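You operate a simulated robot arm through the tools that you are given. There is no shell and no other tool.

The job below is to be done with a simulated robot arm. You get a single attempt, and the scene is never put back.

## Task
Tighten the open alternator's loose screws, then both bolts.
Fine: red nut driver for the screws, blue for the bolts, each hung back.

The check looks at the end state, three seconds after you hand in, the way a careful person would. Anything else that was tipped, shoved, dropped, spilled or broken makes it a failure.

## Robot
A 7-joint arm with a three-finger gripper, fixed in place. Base frame: the origin is at the foot of the arm, x ahead of it, y to its left, z up; the work surface is at about z = 79. Units: cm, degrees, N and s.
Its first joint turns from -166.0 to 166.0 degrees. Payload 2.69 kg.
The tool frame sits at the grasp point between the pads (the TCP): z along the fingers, y along the line on which they close. The tips reach 3 cm beyond it. The gripper opens to 12.8 cm. The gripper's body begins 11.7 cm behind the TCP.
Orientation is that of the tool frame in the base frame, as a unit quaternion [w, x, y, z]. With the fingers straight down and closing along the base's y, the tool's x points along the base's -x, its y along +y and its z along -z.

## Interface
- The arm moves only by the tool servo_tool. Its argument "steps" is one flat list of numbers, 7 for each row, row after row: the shift along the tool's x, y, z in m, then the turn, a rotation vector about the tool's x, y, z in degrees, then the finger opening in m, from 0 to 0.128. In form: [x, y, z, wx, wy, wz, fingers, x, y, z, wx, wy, wz, fingers, ...]. A call has 1 to 20 rows; each row is the pose to reach, as a shift and turn from the pose commanded when the call began, along the tool's axes at that moment. A row lasts 0.2 s, in which the tool goes at most 5 cm and 8.6 degrees; a call with a longer step from one row to the next is refused whole, and so is a gripper value outside its range. A pose out of reach is approached as far as the arm can. The call stops where the force on the tool passes 40 N (or 10 N more than at its start, if that is more) or the arm is blocked; 0.2 s more then pass. Each finger halts on what it meets, pressing with about 32 N; the grip force reading is that of the motor and also rises with nothing between the fingers. The clock runs only during rows and for 0.2 s after the last one: add rows that repeat a pose to give the fingers time. It gives the time, the measured TCP pose, the force on the tool (base axes), the opening and the grip force at its end, in the units of the frame above (readings bear some noise), with the torque about the TCP (base axes, N m) and any sound that the robot's microphone picked up.
- Cameras (640 x 400 px; columns grow to the right, rows downward): "scene" is fixed at [4.7, -49.84, 161.59]; the picture's right is [0.67, -0.75, 0.00], its down [-0.47, -0.42, -0.78] and it looks along [0.58, 0.52, -0.63] (base axes); focal length 348 px, centre (320, 200). "wrist" rides on the gripper at [5.8, 5.4, -13.1] in the tool frame; the picture's right is [-0.68, 0.74, 0.00], its down [-0.62, -0.57, -0.55] and it looks along [-0.40, -0.37, 0.84] (tool axes); focal length 234 px, centre (320, 200). There is no depth. A picture from a camera that has moved, and an enlarged one, comes with that camera's place and axes in the base frame and with its lens. The place of the scene camera against the robot may be out by one fixed shift of up to 1.8 cm in any direction.
- grab_frame(camera): a new picture of that camera. It takes no simulated time.
- move_column(by): slides the trunk up (or, below 0, down) by that many cm; the arm rides with it, the base frame stays. It gives what a move gives, with no picture.
- close_up(camera, box): a new picture of the part [left, top, right, bottom] of that camera's present view, enlarged. It takes no simulated time.
- finish_job(): hands the job in; it is judged then, once.

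Places have to be worked out from the pictures, the camera data and where the tool is seen. Open the gripper and draw the arm clear of the work before you hand the job in, unless the task says otherwise.

The tools are called after ">>>" as name(argument=value, ...) on one line, values as JSON. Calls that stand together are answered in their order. servo_tool: Moves the arm, as the interface text tells. Its arguments: {"type":"object","properties":{"steps":{"type":"array"}},"required":["steps"]} The other tools are called the same way: move_column (by) slides the trunk up or down; grab_frame (camera) takes a picture; close_up (camera, box) takes an enlarged picture of a part of a camera's view; finish_job () hands the job in.

At the start:

```text
time: 0.0
tool_pos: [60.21, 5.64, 125.32]
tool_rot: [0.0, -0.001, 1.0, 0.0]
contact_force: [0.1, 0.3, 0.1]
wrist_torque: [0.04, -0.02, 0.02]
width: 12.83
grip_force: 0.2
trunk travel left (down, up): [-15.0, 20.0]
```

scene: 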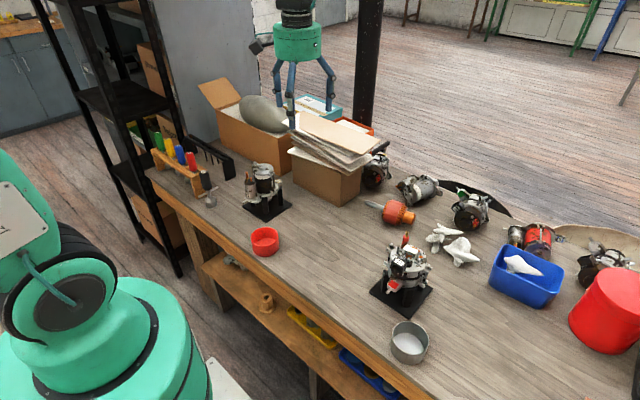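
wrist: 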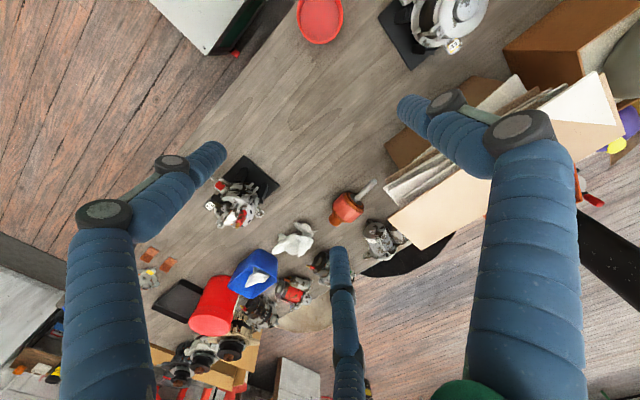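

I start by looking closely at the tool rack, the two alternators on stands and the rest of the bench.

>>> close_up(camera="scene", box=[130, 110, 310, 260])

>>> close_up(camera="scene", box=[350, 220, 450, 330])

>>> close_up(camera="scene", box=[230, 150, 310, 230])

>>> close_up(camera="scene", box=[140, 125, 230, 215])

```text
2.67 times, centred on (220, 185) of scene
camera zoom: at [4.7, -49.84, 161.59], right [0.67, -0.75, 0.0], down [-0.47, -0.42, -0.78], along [0.58, 0.52, -0.63], focal length 927 px, centre (587, 240)
```

zoom: 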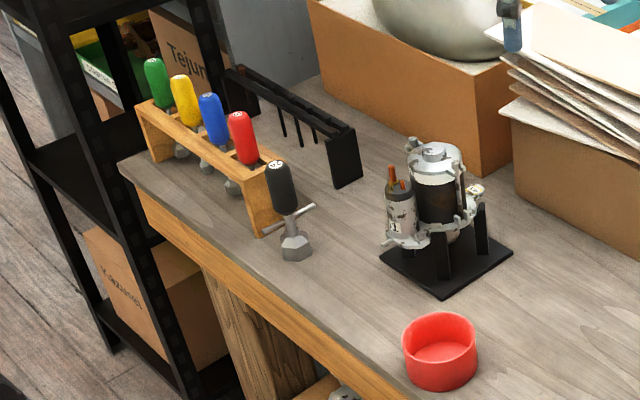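

```text
3.64 times, centred on (400, 275) of scene
camera zoom: at [4.7, -49.84, 161.59], right [0.67, -0.75, 0.0], down [-0.47, -0.42, -0.78], along [0.58, 0.52, -0.63], focal length 1264 px, centre (29, -73)
```

zoom: 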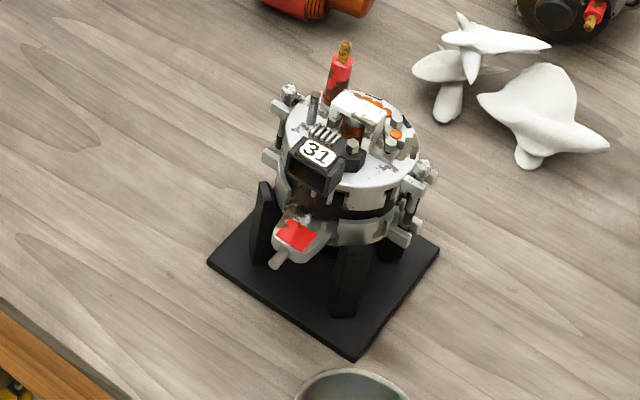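

```text
5.00 times, centred on (270, 190) of scene
camera zoom: at [4.7, -49.84, 161.59], right [0.67, -0.75, 0.0], down [-0.47, -0.42, -0.78], along [0.58, 0.52, -0.63], focal length 1737 px, centre (570, 250)
```

zoom: 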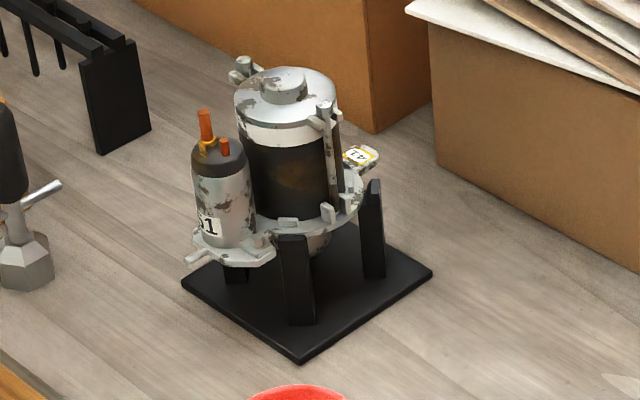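

```text
4.44 times, centred on (185, 170) of scene
camera zoom: at [4.7, -49.84, 161.59], right [0.67, -0.75, 0.0], down [-0.47, -0.42, -0.78], along [0.58, 0.52, -0.63], focal length 1544 px, centre (920, 333)
```

zoom: 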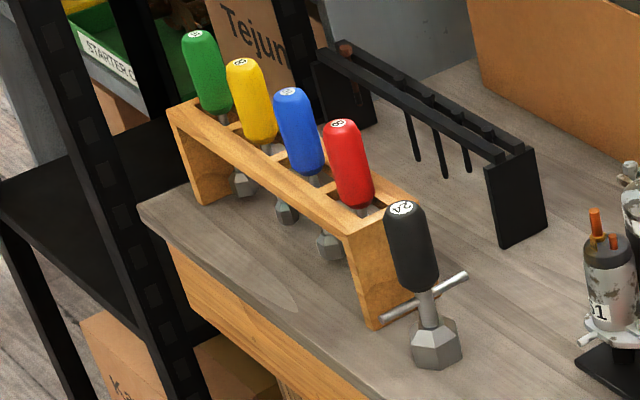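

I zoom further into the alternator and driver details.

>>> close_up(camera="scene", box=[380, 228, 430, 268])

>>> close_up(camera="scene", box=[375, 250, 440, 310])

>>> close_up(camera="scene", box=[170, 130, 220, 190])

>>> close_up(camera="scene", box=[360, 140, 640, 315])

>>> close_up(camera="wrist", box=[190, 140, 300, 240])

```text
10.00 times, centred on (405, 248) of scene
camera zoom: at [4.7, -49.84, 161.59], right [0.67, -0.75, 0.0], down [-0.47, -0.42, -0.78], along [0.58, 0.52, -0.63], focal length 3475 px, centre (-530, -280)
```

zoom: 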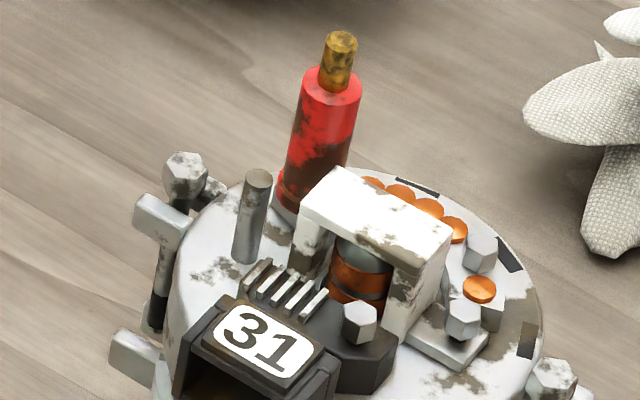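

```text
6.67 times, centred on (408, 280) of scene
camera zoom: at [4.7, -49.84, 161.59], right [0.67, -0.75, 0.0], down [-0.47, -0.42, -0.78], along [0.58, 0.52, -0.63], focal length 2316 px, centre (-263, -333)
```

zoom: 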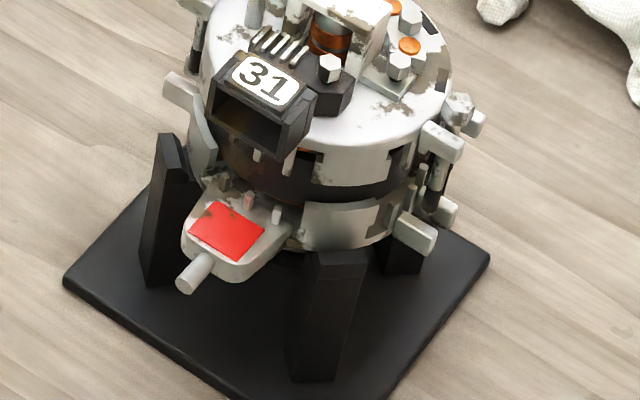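

```text
6.67 times, centred on (195, 160) of scene
camera zoom: at [4.7, -49.84, 161.59], right [0.67, -0.75, 0.0], down [-0.47, -0.42, -0.78], along [0.58, 0.52, -0.63], focal length 2316 px, centre (1153, 467)
```

zoom: 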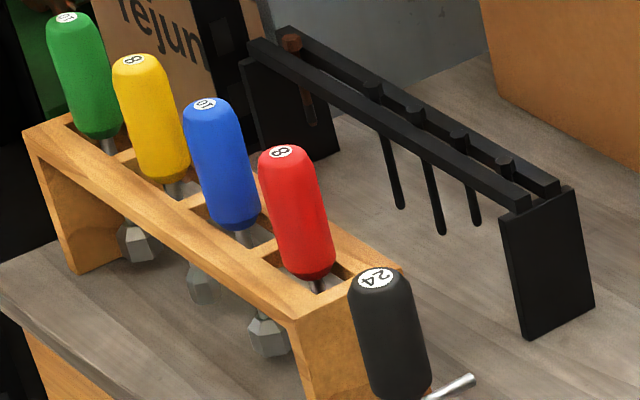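

```text
2.29 times, centred on (500, 228) of scene
camera zoom: at [4.7, -49.84, 161.59], right [0.67, -0.75, 0.0], down [-0.47, -0.42, -0.78], along [0.58, 0.52, -0.63], focal length 794 px, centre (-91, 137)
```

zoom: 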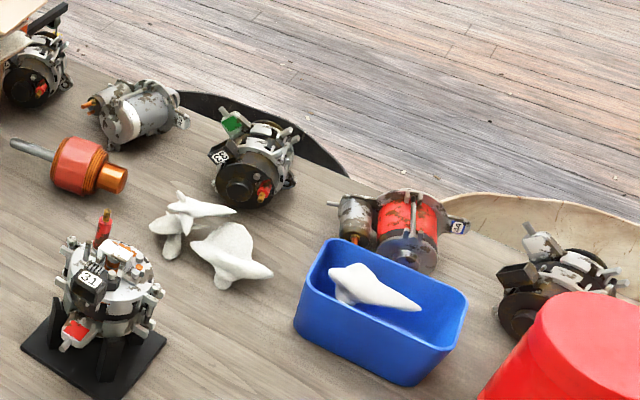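

```text
4.00 times, centred on (245, 190) of wrist
camera zoom: at [54.46, 10.91, 138.45], right [0.68, 0.74, 0.0], down [0.62, -0.57, 0.55], along [0.4, -0.37, -0.84], focal length 937 px, centre (620, 240)
```

zoom: 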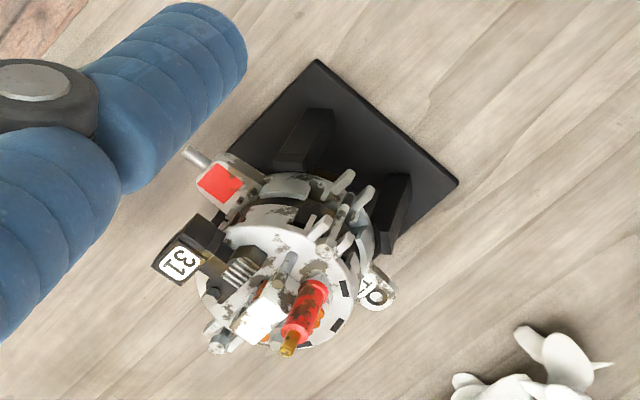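

The driver rack runs along y at about x≈50, y≈53–82. The open alternator (label 31) is near (65,-27), with its top at z≈95–100. I'll bring the wrist camera over the alternator to see which screws stand proud.

>>> servo_tool(steps=[0.007, -0.03, 0.013, 0, 0, 0, 0.128, 0.014, -0.06, 0.026, 0, 0, 0, 0.128, 0.021, -0.09, 0.039, 0, 0, 0, 0.128, 0.028, -0.12, 0.052, 0, 0, 0, 0.128, 0.035, -0.15, 0.065, 0, 0, 0, 0.128, 0.042, -0.18, 0.078, 0, 0, 0, 0.128, 0.049, -0.205, 0.09, 0, 0, 0, 0.128, 0.052, -0.226, 0.1, 0, 0, 0, 0.128, 0.052, -0.226, 0.1, 0, 0, 0, 0.128])

>>> grab_frame(camera="wrist")

>>> grab_frame(camera="scene")

```text
time: 2.0
tool_pos: [55.23, -16.91, 115.47]
tool_rot: [-0.001, 0.0, 1.0, 0.0]
contact_force: [0.1, 0.1, -1.0]
wrist_torque: [0.02, 0.02, 0.0]
width: 12.81
grip_force: 0.1
trunk travel left (down, up): [-15.0, 20.0]
```

```text
taken
camera wrist: at [49.31, -11.64, 128.52], right [0.68, 0.74, 0.0], down [0.62, -0.57, 0.55], along [0.4, -0.37, -0.84], focal length 234 px, centre (320, 200)
```

wrist: 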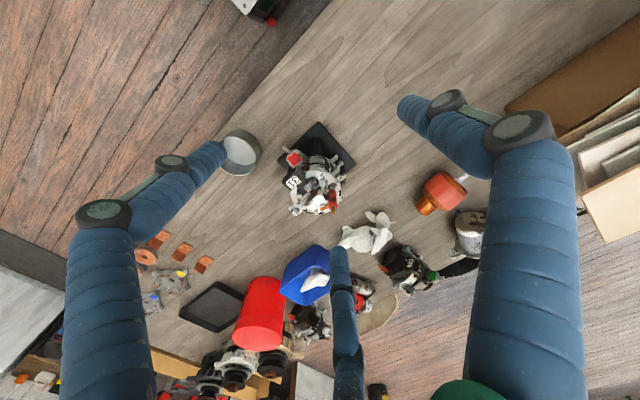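

```text
taken
```

scene: 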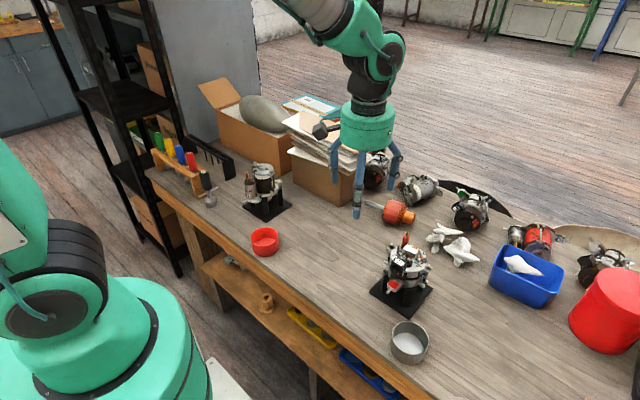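

I'll zoom into the alternator from here and also look at the gripper itself to understand its finger geometry.

>>> close_up(camera="wrist", box=[270, 110, 370, 225])

>>> close_up(camera="wrist", box=[295, 165, 345, 215])

>>> close_up(camera="scene", box=[300, 90, 420, 230])

```text
3.48 times, centred on (320, 168) of wrist
camera zoom: at [49.31, -11.64, 128.52], right [0.68, 0.74, 0.0], down [0.62, -0.57, 0.55], along [0.4, -0.37, -0.84], focal length 814 px, centre (320, 313)
```

zoom: 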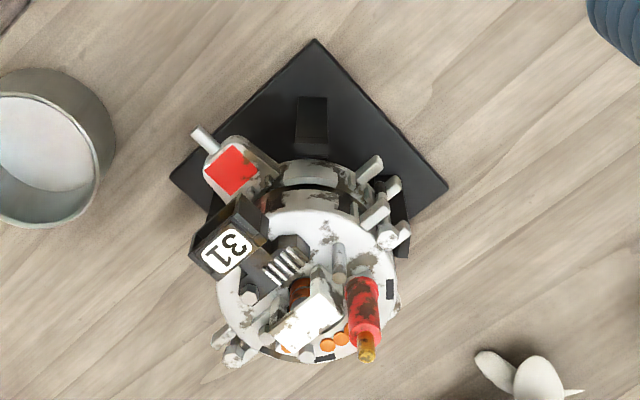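

```text
8.00 times, centred on (320, 190) of wrist
camera zoom: at [49.31, -11.64, 128.52], right [0.68, 0.74, 0.0], down [0.62, -0.57, 0.55], along [0.4, -0.37, -0.84], focal length 1873 px, centre (320, 280)
```

zoom: 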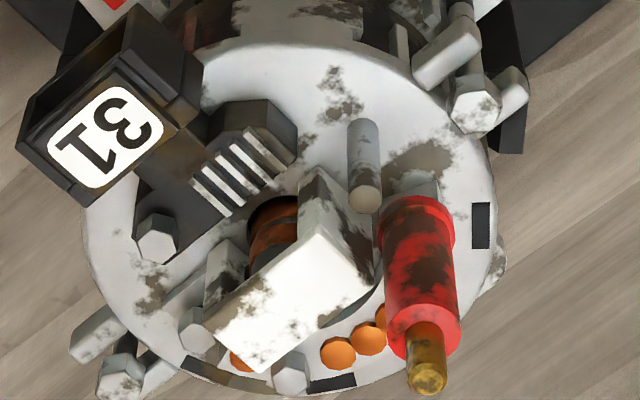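

```text
2.86 times, centred on (360, 160) of scene
camera zoom: at [4.7, -49.84, 161.59], right [0.67, -0.75, 0.0], down [-0.47, -0.42, -0.78], along [0.58, 0.52, -0.63], focal length 993 px, centre (206, 314)
```

zoom: 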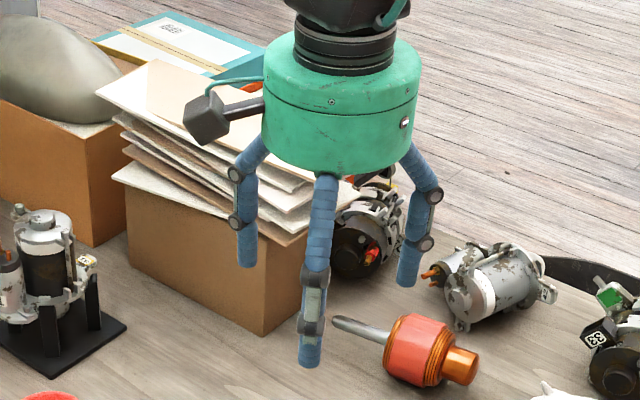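

The hand is shown with three blue legs, though it acts as a two-finger gripper. I'll zoom harder on the screw heads and side bolts from both cameras.

>>> close_up(camera="scene", box=[398, 244, 422, 259])

>>> close_up(camera="scene", box=[414, 255, 438, 275])

>>> close_up(camera="scene", box=[380, 240, 404, 260])

>>> close_up(camera="wrist", box=[298, 185, 325, 208])

```text
16.00 times, centred on (410, 252) of scene
camera zoom: at [4.7, -49.84, 161.59], right [0.67, -0.75, 0.0], down [-0.47, -0.42, -0.78], along [0.58, 0.52, -0.63], focal length 5560 px, centre (-1120, -624)
```

zoom: 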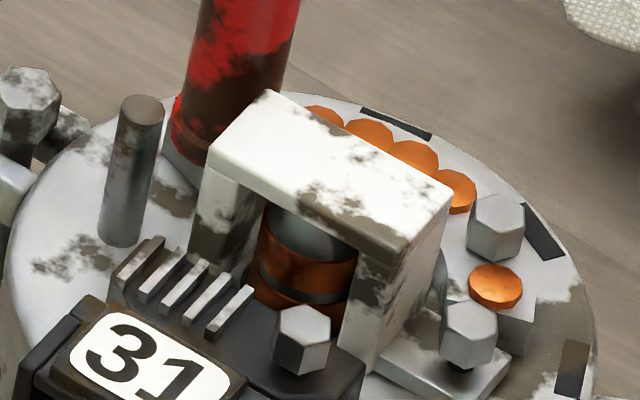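

```text
16.00 times, centred on (426, 265) of scene
camera zoom: at [4.7, -49.84, 161.59], right [0.67, -0.75, 0.0], down [-0.47, -0.42, -0.78], along [0.58, 0.52, -0.63], focal length 5560 px, centre (-1376, -840)
```

zoom: 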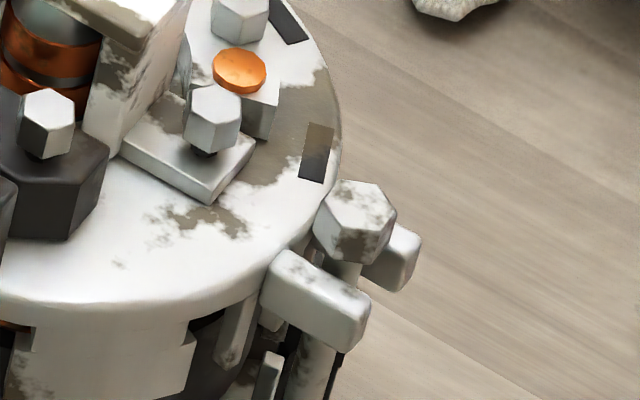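

```text
16.00 times, centred on (392, 250) of scene
camera zoom: at [4.7, -49.84, 161.59], right [0.67, -0.75, 0.0], down [-0.47, -0.42, -0.78], along [0.58, 0.52, -0.63], focal length 5560 px, centre (-832, -600)
```

zoom: 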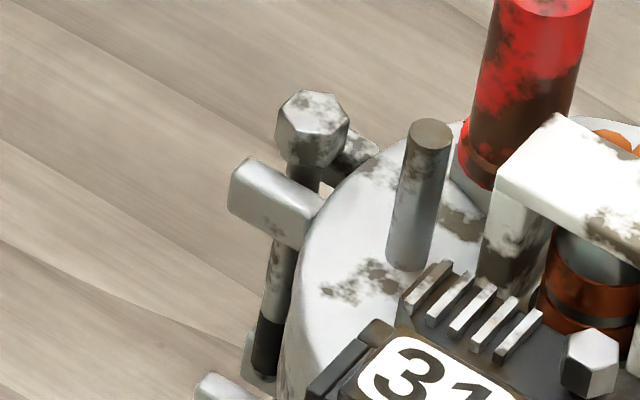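

```text
16.00 times, centred on (312, 196) of wrist
camera zoom: at [49.31, -11.64, 128.52], right [0.68, 0.74, 0.0], down [0.62, -0.57, 0.55], along [0.4, -0.37, -0.84], focal length 3747 px, centre (456, 256)
```

zoom: 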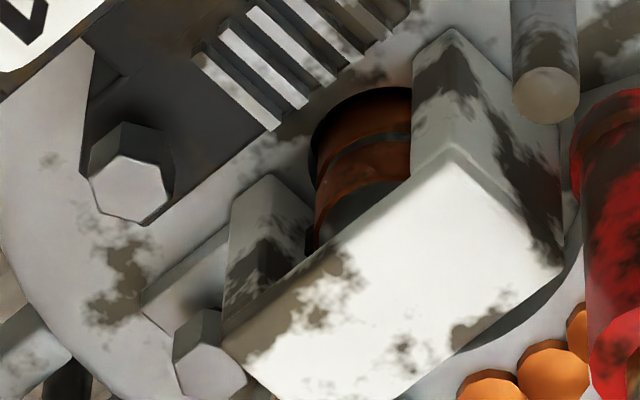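

The loose screws look like the regulator screw and the brush-holder screw, since threads are visible under both heads. The screw by the diodes looks seated, and both ear bolts stand proud. Next I move the wrist camera across to the driver rack.

>>> servo_tool(steps=[0.0073, 0.044, 0, 0, 0, 0, 0.128, 0.0147, 0.088, 0, 0, 0, 0, 0.128, 0.022, 0.132, 0, 0, 0, 0, 0.128, 0.0293, 0.176, 0, 0, 0, 0, 0.128, 0.0367, 0.22, 0, 0, 0, 0, 0.128, 0.044, 0.264, 0, 0, 0, 0, 0.128, 0.0513, 0.308, 0, 0, 0, 0, 0.128, 0.0587, 0.352, 0, 0, 0, 0, 0.128, 0.066, 0.396, 0, 0, 0, 0, 0.128, 0.0733, 0.44, 0, 0, 0, 0, 0.128, 0.0807, 0.484, 0, 0, 0, 0, 0.128, 0.088, 0.528, 0, 0, 0, 0, 0.128, 0.0953, 0.572, 0, 0, 0, 0, 0.128, 0.1027, 0.616, 0, 0, 0, 0, 0.128, 0.11, 0.66, 0, 0, 0, 0, 0.128, 0.1173, 0.704, 0, 0, 0, 0, 0.128, 0.125, 0.748, 0, 0, 0, 0, 0.128, 0.132, 0.79, 0, 0, 0, 0, 0.128, 0.132, 0.79, 0, 0, 0, 0, 0.128])

>>> grab_frame(camera="wrist")

>>> grab_frame(camera="scene")

```text
time: 6.0
tool_pos: [41.84, 61.98, 115.16]
tool_rot: [0.0, 0.0, 1.0, -0.001]
contact_force: [-0.2, -0.5, -0.6]
wrist_torque: [0.01, -0.02, -0.01]
width: 12.79
grip_force: 0.2
trunk travel left (down, up): [-15.0, 20.0]
```

```text
taken
camera wrist: at [35.99, 67.41, 128.31], right [0.68, 0.74, 0.0], down [0.62, -0.56, 0.55], along [0.4, -0.37, -0.84], focal length 234 px, centre (320, 200)
```

wrist: 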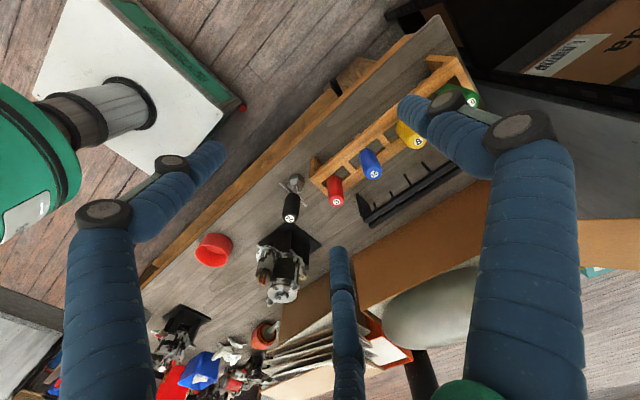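

```text
taken
```

scene: 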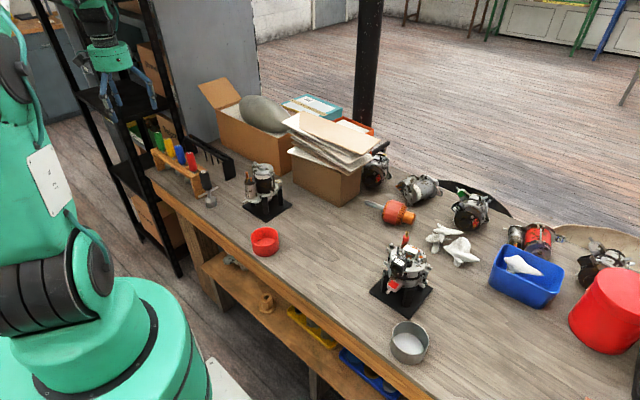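

The rack is now in view of the wrist camera, so I zoom in to see how the drivers hang.

>>> close_up(camera="wrist", box=[300, 110, 400, 215])

>>> close_up(camera="wrist", box=[305, 135, 385, 212])

>>> close_up(camera="wrist", box=[310, 150, 355, 212])

```text
3.81 times, centred on (350, 162) of wrist
camera zoom: at [35.99, 67.41, 128.31], right [0.68, 0.74, 0.0], down [0.62, -0.56, 0.55], along [0.4, -0.37, -0.84], focal length 892 px, centre (206, 343)
```

zoom: 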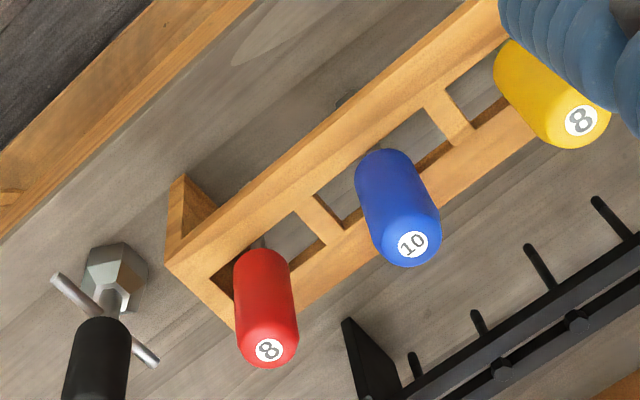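

```text
5.19 times, centred on (345, 174) of wrist
camera zoom: at [35.99, 67.41, 128.31], right [0.68, 0.74, 0.0], down [0.62, -0.56, 0.55], along [0.4, -0.37, -0.84], focal length 1216 px, centre (190, 338)
```

zoom: 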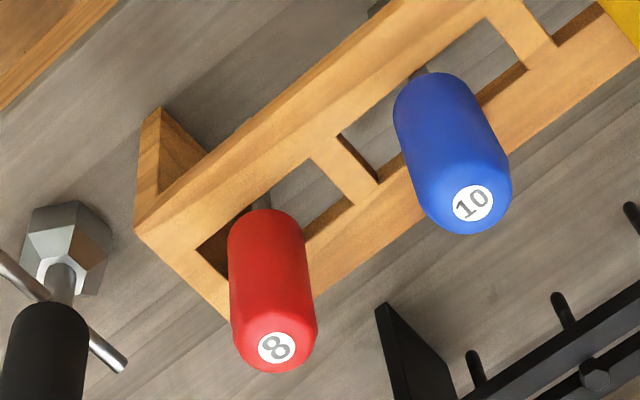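

```text
6.45 times, centred on (332, 181) of wrist
camera zoom: at [35.99, 67.41, 128.31], right [0.68, 0.74, 0.0], down [0.62, -0.56, 0.55], along [0.4, -0.37, -0.84], focal length 1511 px, centre (239, 323)
```

zoom: 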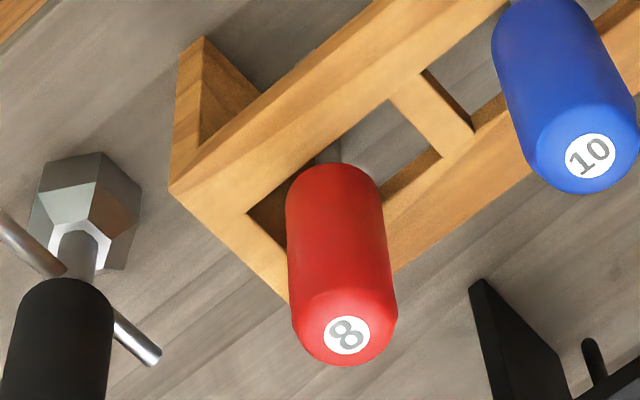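

Both handles rest on the rails and hang vertically. Combining the two cameras, the red top is at about (53.2, 55.3, 96.7) and blue is at about (53.2, 62.7). I'll move above the red driver for a second, closer wrist view.

>>> servo_tool(steps=[-0.0227, -0.0134, 0.0183, 0, 0, 0, 0.128, -0.0454, -0.0267, 0.0366, 0, 0, 0, 0.128, -0.0682, -0.0401, 0.055, 0, 0, 0, 0.128, -0.0909, -0.0534, 0.0733, 0, 0, 0, 0.128, -0.1136, -0.0668, 0.0916, 0, 0, 0, 0.128, -0.1136, -0.0668, 0.0916, 0, 0, 0, 0.128])

>>> grab_frame(camera="wrist")

>>> close_up(camera="wrist", box=[270, 80, 390, 180])

>>> close_up(camera="scene", box=[140, 100, 240, 210])

```text
time: 7.4
tool_pos: [53.2, 55.2, 106.08]
tool_rot: [0.0, -0.001, 1.0, 0.0]
contact_force: [1.2, -0.5, -0.3]
wrist_torque: [0.04, 0.06, 0.02]
width: 12.78
grip_force: 0.0
trunk travel left (down, up): [-15.0, 20.0]
```

```text
taken
camera wrist: at [47.39, 60.57, 119.25], right [0.68, 0.74, 0.0], down [0.62, -0.57, 0.55], along [0.4, -0.37, -0.84], focal length 234 px, centre (320, 200)
```

wrist: 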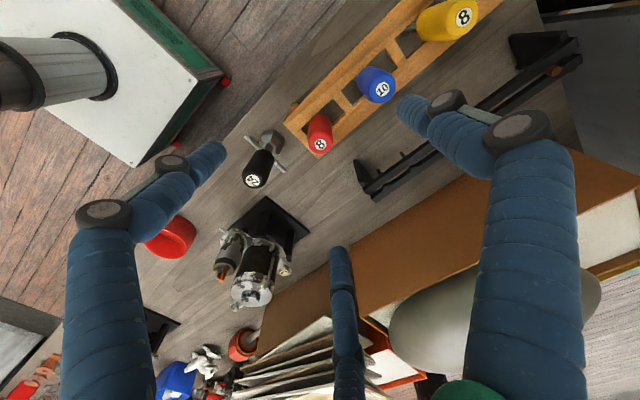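

```text
4.00 times, centred on (330, 130) of wrist
camera zoom: at [47.39, 60.57, 119.25], right [0.68, 0.74, 0.0], down [0.62, -0.57, 0.55], along [0.4, -0.37, -0.84], focal length 937 px, centre (280, 480)
```

zoom: 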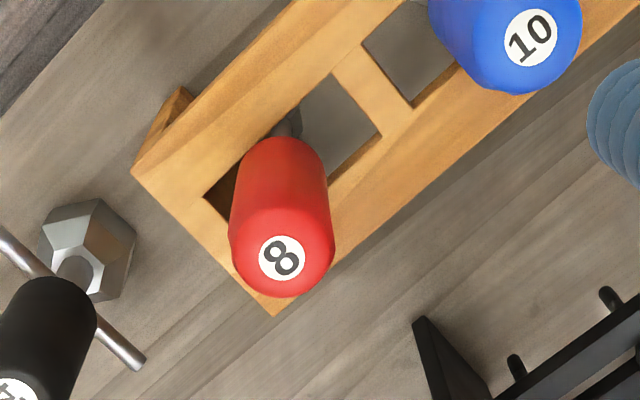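

```text
3.64 times, centred on (190, 155) of scene
camera zoom: at [4.7, -49.84, 161.59], right [0.67, -0.75, 0.0], down [-0.47, -0.42, -0.78], along [0.58, 0.52, -0.63], focal length 1264 px, centre (793, 364)
```

zoom: 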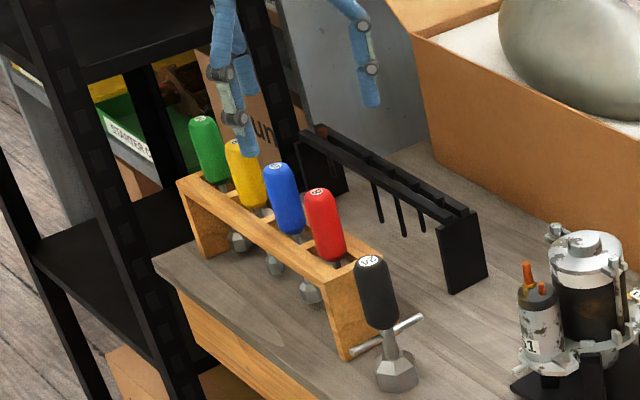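

Triangulating the two wrist views puts the red handle at (53.45, 55.05), top z≈96.1, with the rail top at z≈88. Blue is at (53.5, 62.65). I narrow the fingers to 6 cm and lower around the red handle to z≈92.5, then take a picture before closing.

>>> servo_tool(steps=[-0.0025, -0.0015, 0, 0, 0, 0, 0.06, -0.0025, -0.0015, 0.03, 0, 0, 0, 0.06, -0.0025, -0.0015, 0.055, 0, 0, 0, 0.06, -0.0025, -0.0015, 0.08, 0, 0, 0, 0.06, -0.0025, -0.0015, 0.1, 0, 0, 0, 0.06, -0.0025, -0.0015, 0.12, 0, 0, 0, 0.06, -0.0025, -0.0015, 0.135, 0, 0, 0, 0.06, -0.0025, -0.0015, 0.135, 0, 0, 0, 0.06])

>>> grab_frame(camera="wrist")

>>> close_up(camera="scene", box=[130, 90, 250, 210])

```text
time: 9.2
tool_pos: [53.44, 54.97, 92.62]
tool_rot: [0.001, 0.0, 1.0, 0.0]
contact_force: [0.2, -0.3, -0.3]
wrist_torque: [0.0, 0.03, 0.01]
width: 6.01
grip_force: 0.1
trunk travel left (down, up): [-15.0, 20.0]
```

```text
taken
camera wrist: at [47.6, 60.42, 105.72], right [0.68, 0.74, 0.0], down [0.62, -0.57, 0.55], along [0.4, -0.37, -0.84], focal length 234 px, centre (320, 200)
```

wrist: 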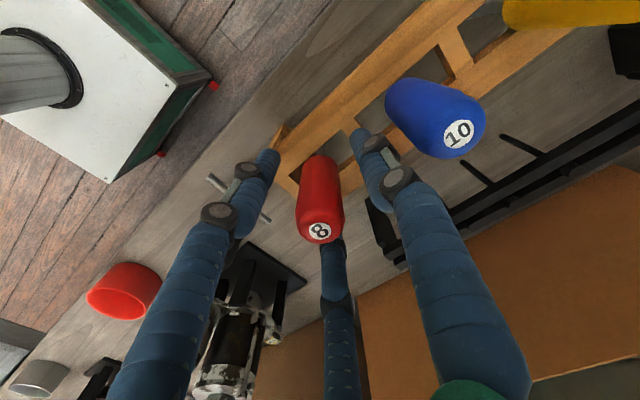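

```text
3.33 times, centred on (190, 150) of scene
camera zoom: at [4.7, -49.84, 161.59], right [0.67, -0.75, 0.0], down [-0.47, -0.42, -0.78], along [0.58, 0.52, -0.63], focal length 1158 px, centre (753, 367)
```

zoom: 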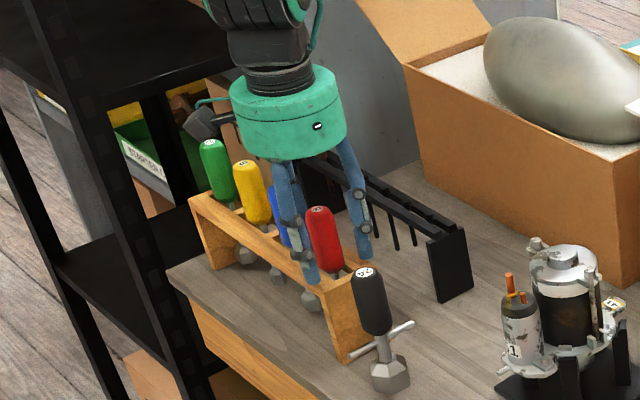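

The red handle is centred between the fingers (top label reads about (53.6, 54.9)). I close the grip.

>>> servo_tool(steps=[-0.001, 0, 0, 0, 0, 0, 0.04, -0.001, 0, 0, 0, 0, 0, 0.02, -0.001, 0, 0, 0, 0, 0, 0.01, -0.001, 0, 0, 0, 0, 0, 0.01, -0.001, 0, 0, 0, 0, 0, 0.01])

>>> grab_frame(camera="wrist")

```text
time: 10.4
tool_pos: [53.52, 55.07, 92.72]
tool_rot: [0.0, 0.0, 1.0, 0.0]
contact_force: [-0.3, -1.5, 0.0]
wrist_torque: [0.0, -0.01, 0.01]
width: 2.77
grip_force: 32.1
trunk travel left (down, up): [-15.0, 20.0]
```

```text
taken
camera wrist: at [47.67, 60.39, 105.77], right [0.68, 0.74, 0.0], down [0.62, -0.56, 0.55], along [0.4, -0.37, -0.84], focal length 234 px, centre (320, 200)
```

wrist: 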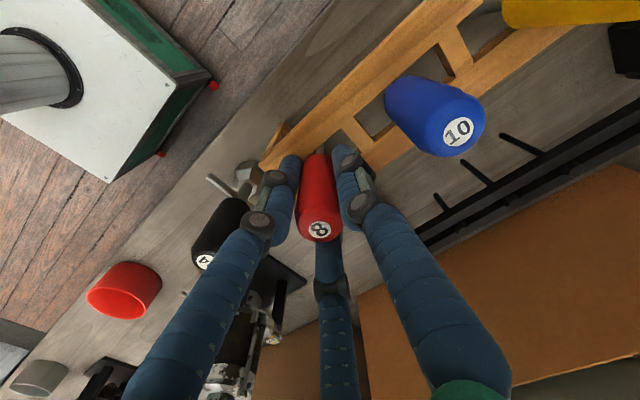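

The grip is solid on the handle (2.77 cm, 32 N). I lift straight up, slowly at first so the socket clears the slot.

>>> servo_tool(steps=[0, 0, -0.01, 0, 0, 0, 0.01, 0, 0, -0.02, 0, 0, 0, 0.01, 0, 0, -0.03, 0, 0, 0, 0.01, 0, 0, -0.04, 0, 0, 0, 0.01, 0, 0, -0.05, 0, 0, 0, 0.01, 0, 0, -0.06, 0, 0, 0, 0.01, 0, 0, -0.07, 0, 0, 0, 0.01, 0, 0, -0.08, 0, 0, 0, 0.01, 0, 0, -0.1, 0, 0, 0, 0.01, 0, 0, -0.125, 0, 0, 0, 0.01, 0, 0, -0.15, 0, 0, 0, 0.01, 0, 0, -0.175, 0, 0, 0, 0.01, 0, 0, -0.2, 0, 0, 0, 0.01, 0, 0, -0.22, 0, 0, 0, 0.01, 0, 0, -0.22, 0, 0, 0, 0.01])

>>> grab_frame(camera="wrist")

>>> close_up(camera="scene", box=[120, 40, 260, 210])

```text
time: 13.6
tool_pos: [53.52, 55.03, 114.77]
tool_rot: [-0.001, 0.0, 1.0, 0.0]
contact_force: [-0.3, 0.2, -0.3]
wrist_torque: [0.02, -0.01, -0.02]
width: 2.77
grip_force: 32.0
trunk travel left (down, up): [-15.0, 20.0]
```

```text
taken
camera wrist: at [47.66, 60.39, 127.86], right [0.68, 0.74, 0.0], down [0.62, -0.56, 0.55], along [0.4, -0.37, -0.84], focal length 234 px, centre (320, 200)
```

wrist: 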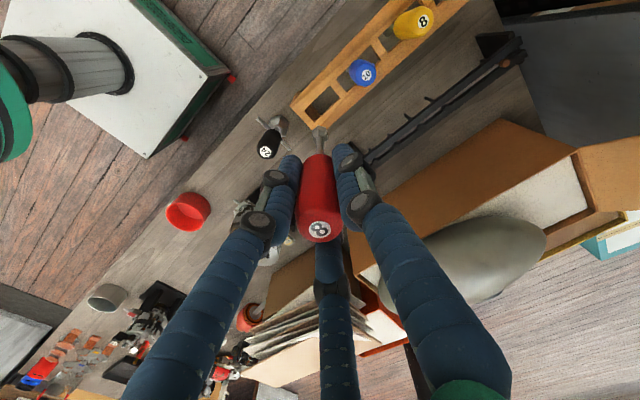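

```text
2.35 times, centred on (190, 125) of scene
camera zoom: at [4.7, -49.84, 161.59], right [0.67, -0.75, 0.0], down [-0.47, -0.42, -0.78], along [0.58, 0.52, -0.63], focal length 818 px, centre (626, 376)
```

zoom: 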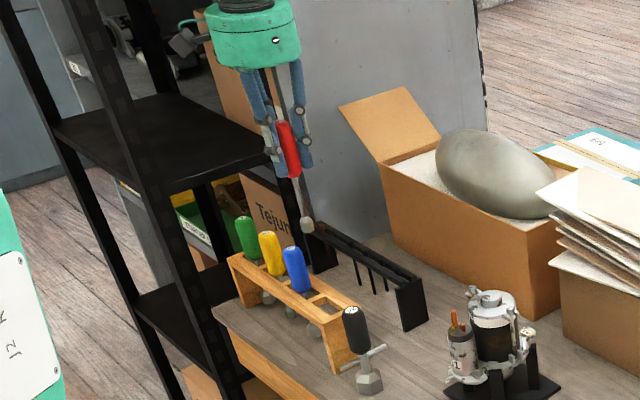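

The driver is out of the slot and held vertical. I zoom on it to measure the socket position relative to the tool.

>>> close_up(camera="wrist", box=[290, 110, 350, 250])

>>> close_up(camera="wrist", box=[300, 115, 340, 145])

>>> close_up(camera="scene", box=[170, 75, 210, 145])

>>> close_up(camera="wrist", box=[285, 80, 355, 130])

```text
2.86 times, centred on (320, 180) of wrist
camera zoom: at [47.66, 60.39, 127.86], right [0.68, 0.74, 0.0], down [0.62, -0.56, 0.55], along [0.4, -0.37, -0.84], focal length 669 px, centre (320, 257)
```

zoom: 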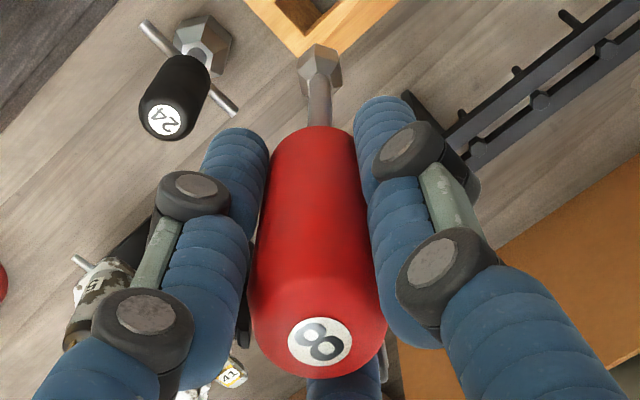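

```text
13.33 times, centred on (320, 130) of wrist
camera zoom: at [47.66, 60.39, 127.86], right [0.68, 0.74, 0.0], down [0.62, -0.56, 0.55], along [0.4, -0.37, -0.84], focal length 3122 px, centre (320, 1133)
```

zoom: 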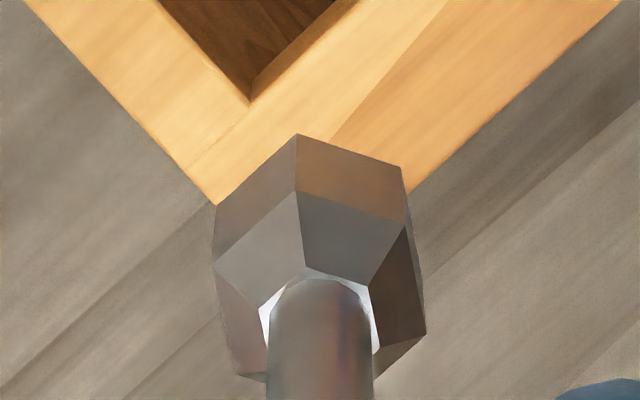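

```text
5.71 times, centred on (190, 110) of scene
camera zoom: at [4.7, -49.84, 161.59], right [0.67, -0.75, 0.0], down [-0.47, -0.42, -0.78], along [0.58, 0.52, -0.63], focal length 1986 px, centre (1063, 714)
```

zoom: 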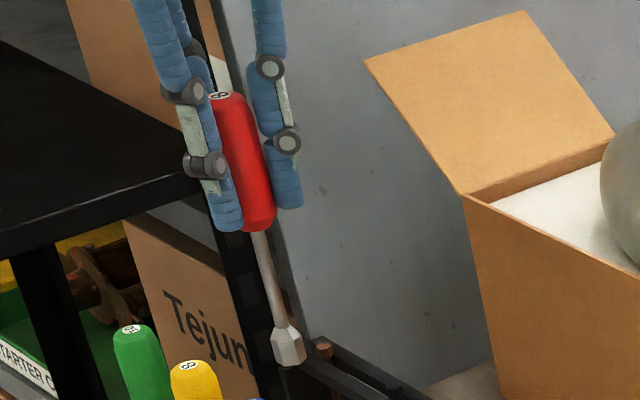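

```text
8.00 times, centred on (320, 105) of wrist
camera zoom: at [47.66, 60.39, 127.86], right [0.68, 0.74, 0.0], down [0.62, -0.56, 0.55], along [0.4, -0.37, -0.84], focal length 1873 px, centre (320, 960)
```

zoom: 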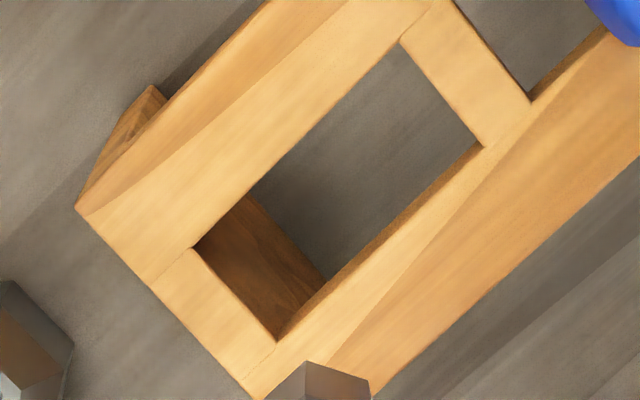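

The socket tip is about 13 cm below the TCP. From both views the screws are at about S1 (62.1,-28.1,95.2), S2 (64.8,-29.6,94.4) and S3 (67.0,-28.8). The bolts are at about (64.8,-21.5) and (64.8,-32.2). I carry the driver high over to the alternator.

>>> servo_tool(steps=[-0.0021, -0.02, -0.0008, 0, 0, 0, 0.01, -0.0062, -0.06, -0.0024, 0, 0, 0, 0.01, -0.0113, -0.109, -0.0043, 0, 0, 0, 0.01, -0.0164, -0.158, -0.0063, 0, 0, 0, 0.01, -0.0214, -0.207, -0.0082, 0, 0, 0, 0.01, -0.0265, -0.256, -0.0102, 0, 0, 0, 0.01, -0.0316, -0.305, -0.0121, 0, 0, 0, 0.01, -0.0366, -0.354, -0.0141, 0, 0, 0, 0.01, -0.0417, -0.403, -0.016, 0, 0, 0, 0.01, -0.0468, -0.452, -0.0179, 0, 0, 0, 0.01, -0.0518, -0.501, -0.0199, 0, 0, 0, 0.01, -0.0569, -0.55, -0.0218, 0, 0, 0, 0.01, -0.062, -0.599, -0.0238, 0, 0, 0, 0.01, -0.0671, -0.648, -0.0257, 0, 0, 0, 0.01, -0.0721, -0.697, -0.0277, 0, 0, 0, 0.01, -0.0772, -0.746, -0.0296, 0, 0, 0, 0.01, -0.0823, -0.795, -0.0316, 0, 0, 0, 0.01, -0.085, -0.821, -0.0326, 0, 0, 0, 0.01, -0.086, -0.831, -0.033, 0, 0, 0, 0.01, -0.086, -0.831, -0.033, 0, 0, 0, 0.01])

>>> grab_frame(camera="wrist")

>>> grab_frame(camera="scene")

>>> close_up(camera="wrist", box=[270, 80, 370, 160])

>>> close_up(camera="scene", box=[360, 180, 450, 280])

```text
time: 17.8
tool_pos: [62.24, -27.96, 117.96]
tool_rot: [0.0, 0.0, 1.0, 0.0]
contact_force: [0.1, 0.0, -0.7]
wrist_torque: [0.0, 0.0, -0.01]
width: 2.77
grip_force: 31.9
trunk travel left (down, up): [-15.0, 20.0]
```

```text
taken
camera wrist: at [56.37, -22.57, 131.11], right [0.68, 0.74, 0.0], down [0.62, -0.57, 0.55], along [0.4, -0.37, -0.84], focal length 234 px, centre (320, 200)
```

wrist: 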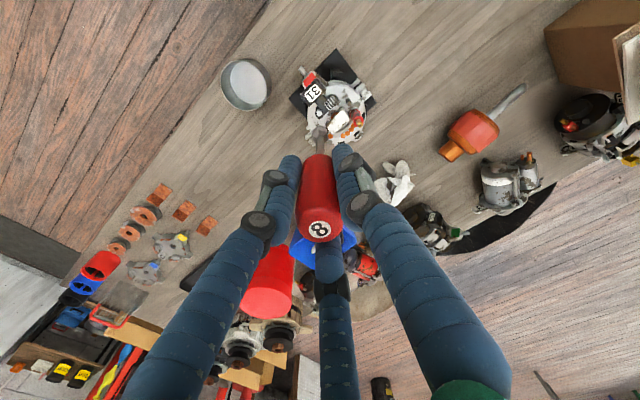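

```text
taken
```

scene: 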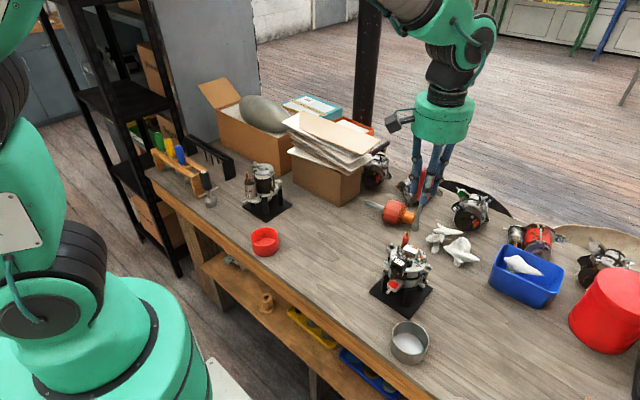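

```text
5.00 times, centred on (320, 120) of wrist
camera zoom: at [56.37, -22.57, 131.11], right [0.68, 0.74, 0.0], down [0.62, -0.57, 0.55], along [0.4, -0.37, -0.84], focal length 1171 px, centre (320, 600)
```

zoom: 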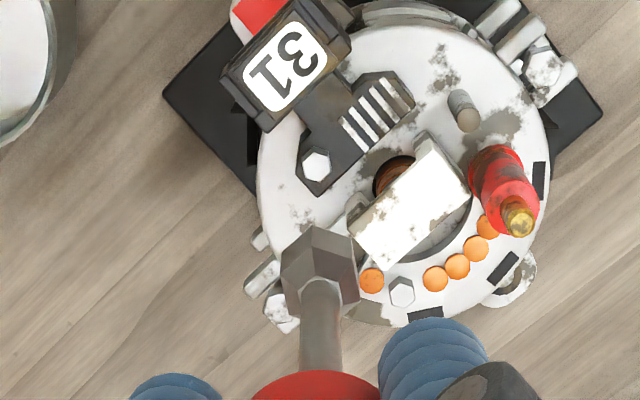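

```text
4.00 times, centred on (405, 230) of scene
camera zoom: at [4.7, -49.84, 161.59], right [0.67, -0.75, 0.0], down [-0.47, -0.42, -0.78], along [0.58, 0.52, -0.63], focal length 1390 px, centre (-20, 80)
```

zoom: 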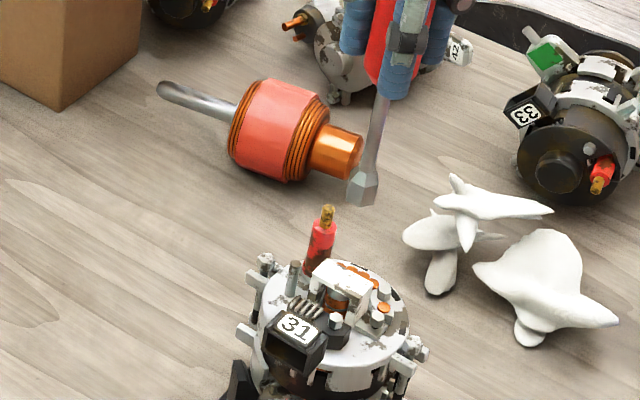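

The new view gives S1 = (62.10, -28.0, 95.3), S3 = (66.97, -28.8, 94.3) and bolt B1 ≈ (64.7, -21.5, 94.1). The driver axis sits on the TCP axis. Before engaging I test in free air how far the wrist winds back counter-clockwise.

>>> servo_tool(steps=[0, 0, 0, 0, 0, -8, 0.01, 0, 0, 0, 0, 0, -16, 0.01, 0, 0, 0, 0, 0, -24, 0.01, 0, 0, 0, 0, 0, -32, 0.01, 0, 0, 0, 0, 0, -40, 0.01, 0, 0, 0, 0, 0, -48, 0.01, 0, 0, 0, 0, 0, -56, 0.01, 0, 0, 0, 0, 0, -64, 0.01, 0, 0, 0, 0, 0, -72, 0.01, 0, 0, 0, 0, 0, -80, 0.01, 0, 0, 0, 0, 0, -88, 0.01, 0, 0, 0, 0, 0, -96, 0.01, 0, 0, 0, 0, 0, -104, 0.01, 0, 0, 0, 0, 0, -112, 0.01, 0, 0, 0, 0, 0, -120, 0.01, 0, 0, 0, 0, 0, -120, 0.01])

>>> grab_frame(camera="wrist")

>>> grab_frame(camera="scene")

```text
time: 21.2
tool_pos: [62.16, -28.02, 118.01]
tool_rot: [0.0, 0.866, -0.5, 0.0]
contact_force: [-1.4, 0.3, -1.2]
wrist_torque: [0.01, 0.0, 0.03]
width: 2.79
grip_force: 32.0
trunk travel left (down, up): [-15.0, 20.0]
```

```text
taken
camera wrist: at [60.49, -35.79, 131.11], right [-0.98, 0.22, 0.0], down [0.18, 0.82, 0.55], along [0.12, 0.54, -0.84], focal length 234 px, centre (320, 200)
```

wrist: 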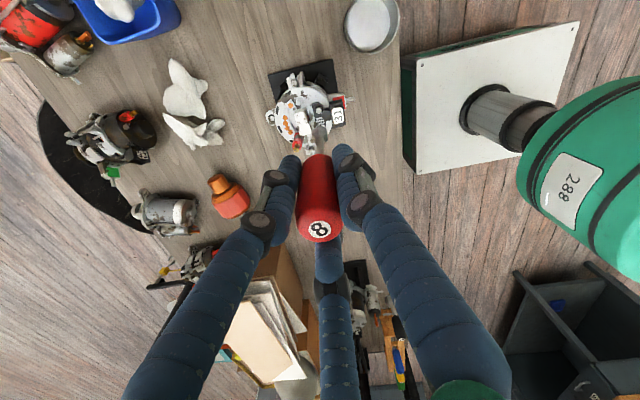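

```text
taken
```

scene: 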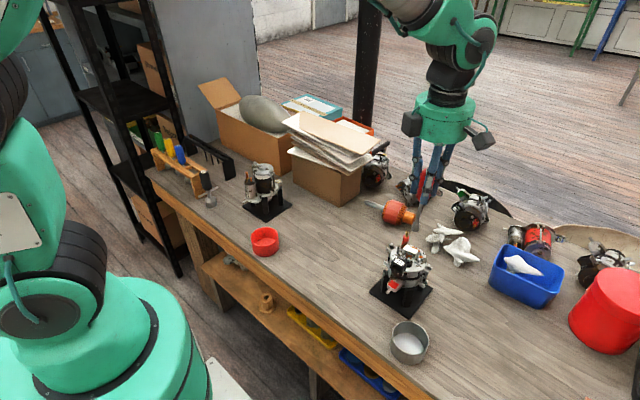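

A full -120° was reached. This also gives a view from another side, so I zoom in on the screws from here.

>>> close_up(camera="wrist", box=[265, 70, 365, 160])

>>> close_up(camera="wrist", box=[285, 85, 345, 130])

>>> servo_tool(steps=[0, 0, 0, 0, 0, -8, 0.01, 0, 0, 0, 0, 0, -16, 0.01, 0, 0, 0, 0, 0, -24, 0.01, 0, 0, 0, 0, 0, -32, 0.01, 0, 0, 0, 0, 0, -40, 0.01, 0, 0, 0, 0, 0, -48, 0.01, 0, 0, 0, 0, 0, -56, 0.01, 0, 0, 0, 0, 0, -64, 0.01, 0, 0, 0, 0, 0, -72, 0.01, 0, 0, 0, 0, 0, -80, 0.01, 0, 0, 0, 0, 0, -80, 0.01])

>>> grab_frame(camera="wrist")

```text
4.44 times, centred on (315, 115) of wrist
camera zoom: at [60.49, -35.79, 131.11], right [-0.98, 0.22, 0.0], down [0.18, 0.82, 0.55], along [0.12, 0.54, -0.84], focal length 1041 px, centre (342, 578)
```

zoom: 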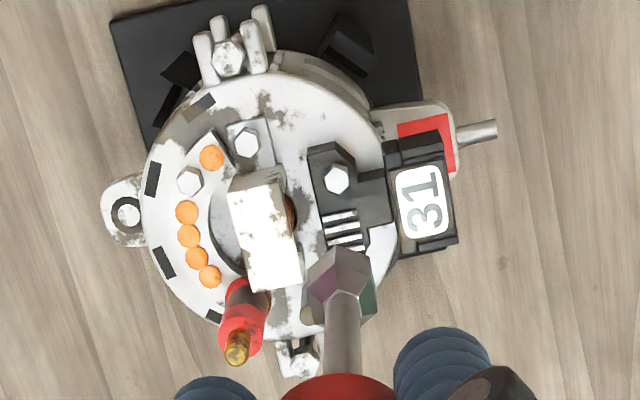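

```text
8.89 times, centred on (315, 108) of wrist
camera zoom: at [60.49, -35.79, 131.11], right [-0.98, 0.22, 0.0], down [0.18, 0.82, 0.55], along [0.12, 0.54, -0.84], focal length 2082 px, centre (364, 1022)
```

zoom: 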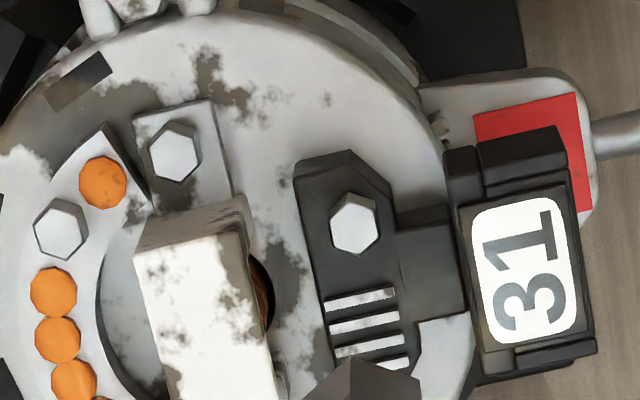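

```text
time: 23.6
tool_pos: [62.71, -18.87, 108.9]
tool_rot: [0.103, 0.993, -0.056, 0.001]
contact_force: [0.4, -0.9, -0.9]
wrist_torque: [0.17, 0.02, -0.01]
width: 2.79
grip_force: 31.7
out of reach, approached as far as the arm can: row 4, 5, 6, 7, 8, 9, 10, 11
trunk travel left (down, up): [-15.0, 20.0]
```

```text
taken
camera wrist: at [68.04, -21.96, 122.79], right [-0.75, -0.64, 0.14], down [-0.54, 0.73, 0.41], along [-0.37, 0.23, -0.9], focal length 234 px, centre (320, 200)
```

wrist: 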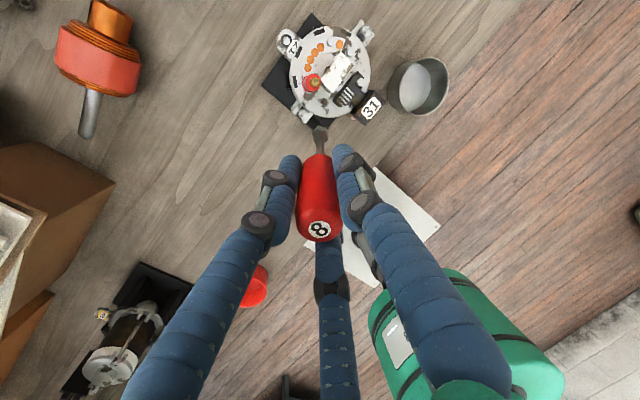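

The wrist limit lies near -144°, and beyond it the arm drifted sideways and down, to TCP (62.7,-18.9,108.9) with a tilt. No contact force shows. I check for clearance before moving back.

>>> close_up(camera="wrist", box=[260, 10, 400, 160])

>>> close_up(camera="scene", box=[350, 150, 460, 330])

>>> close_up(camera="scene", box=[375, 225, 425, 275])

```text
2.67 times, centred on (330, 85) of wrist
camera zoom: at [68.04, -21.96, 122.79], right [-0.75, -0.64, 0.14], down [-0.54, 0.73, 0.41], along [-0.37, 0.23, -0.9], focal length 624 px, centre (293, 507)
```

zoom: 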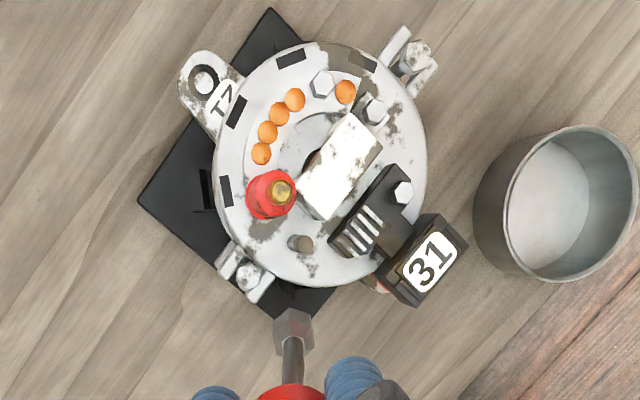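

```text
2.22 times, centred on (405, 240) of scene
camera zoom: at [4.7, -49.84, 161.59], right [0.67, -0.75, 0.0], down [-0.47, -0.42, -0.78], along [0.58, 0.52, -0.63], focal length 772 px, centre (131, 111)
```

zoom: 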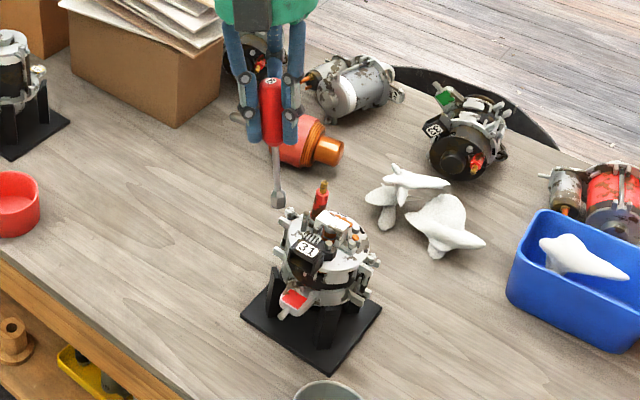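

```text
8.00 times, centred on (400, 250) of scene
camera zoom: at [4.7, -49.84, 161.59], right [0.67, -0.75, 0.0], down [-0.47, -0.42, -0.78], along [0.58, 0.52, -0.63], focal length 2780 px, centre (-320, -200)
```

zoom: 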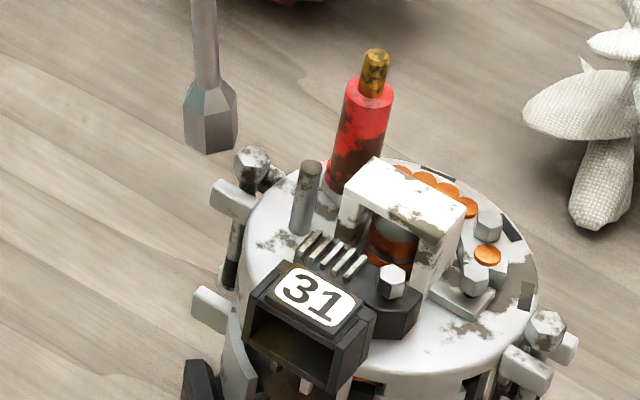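

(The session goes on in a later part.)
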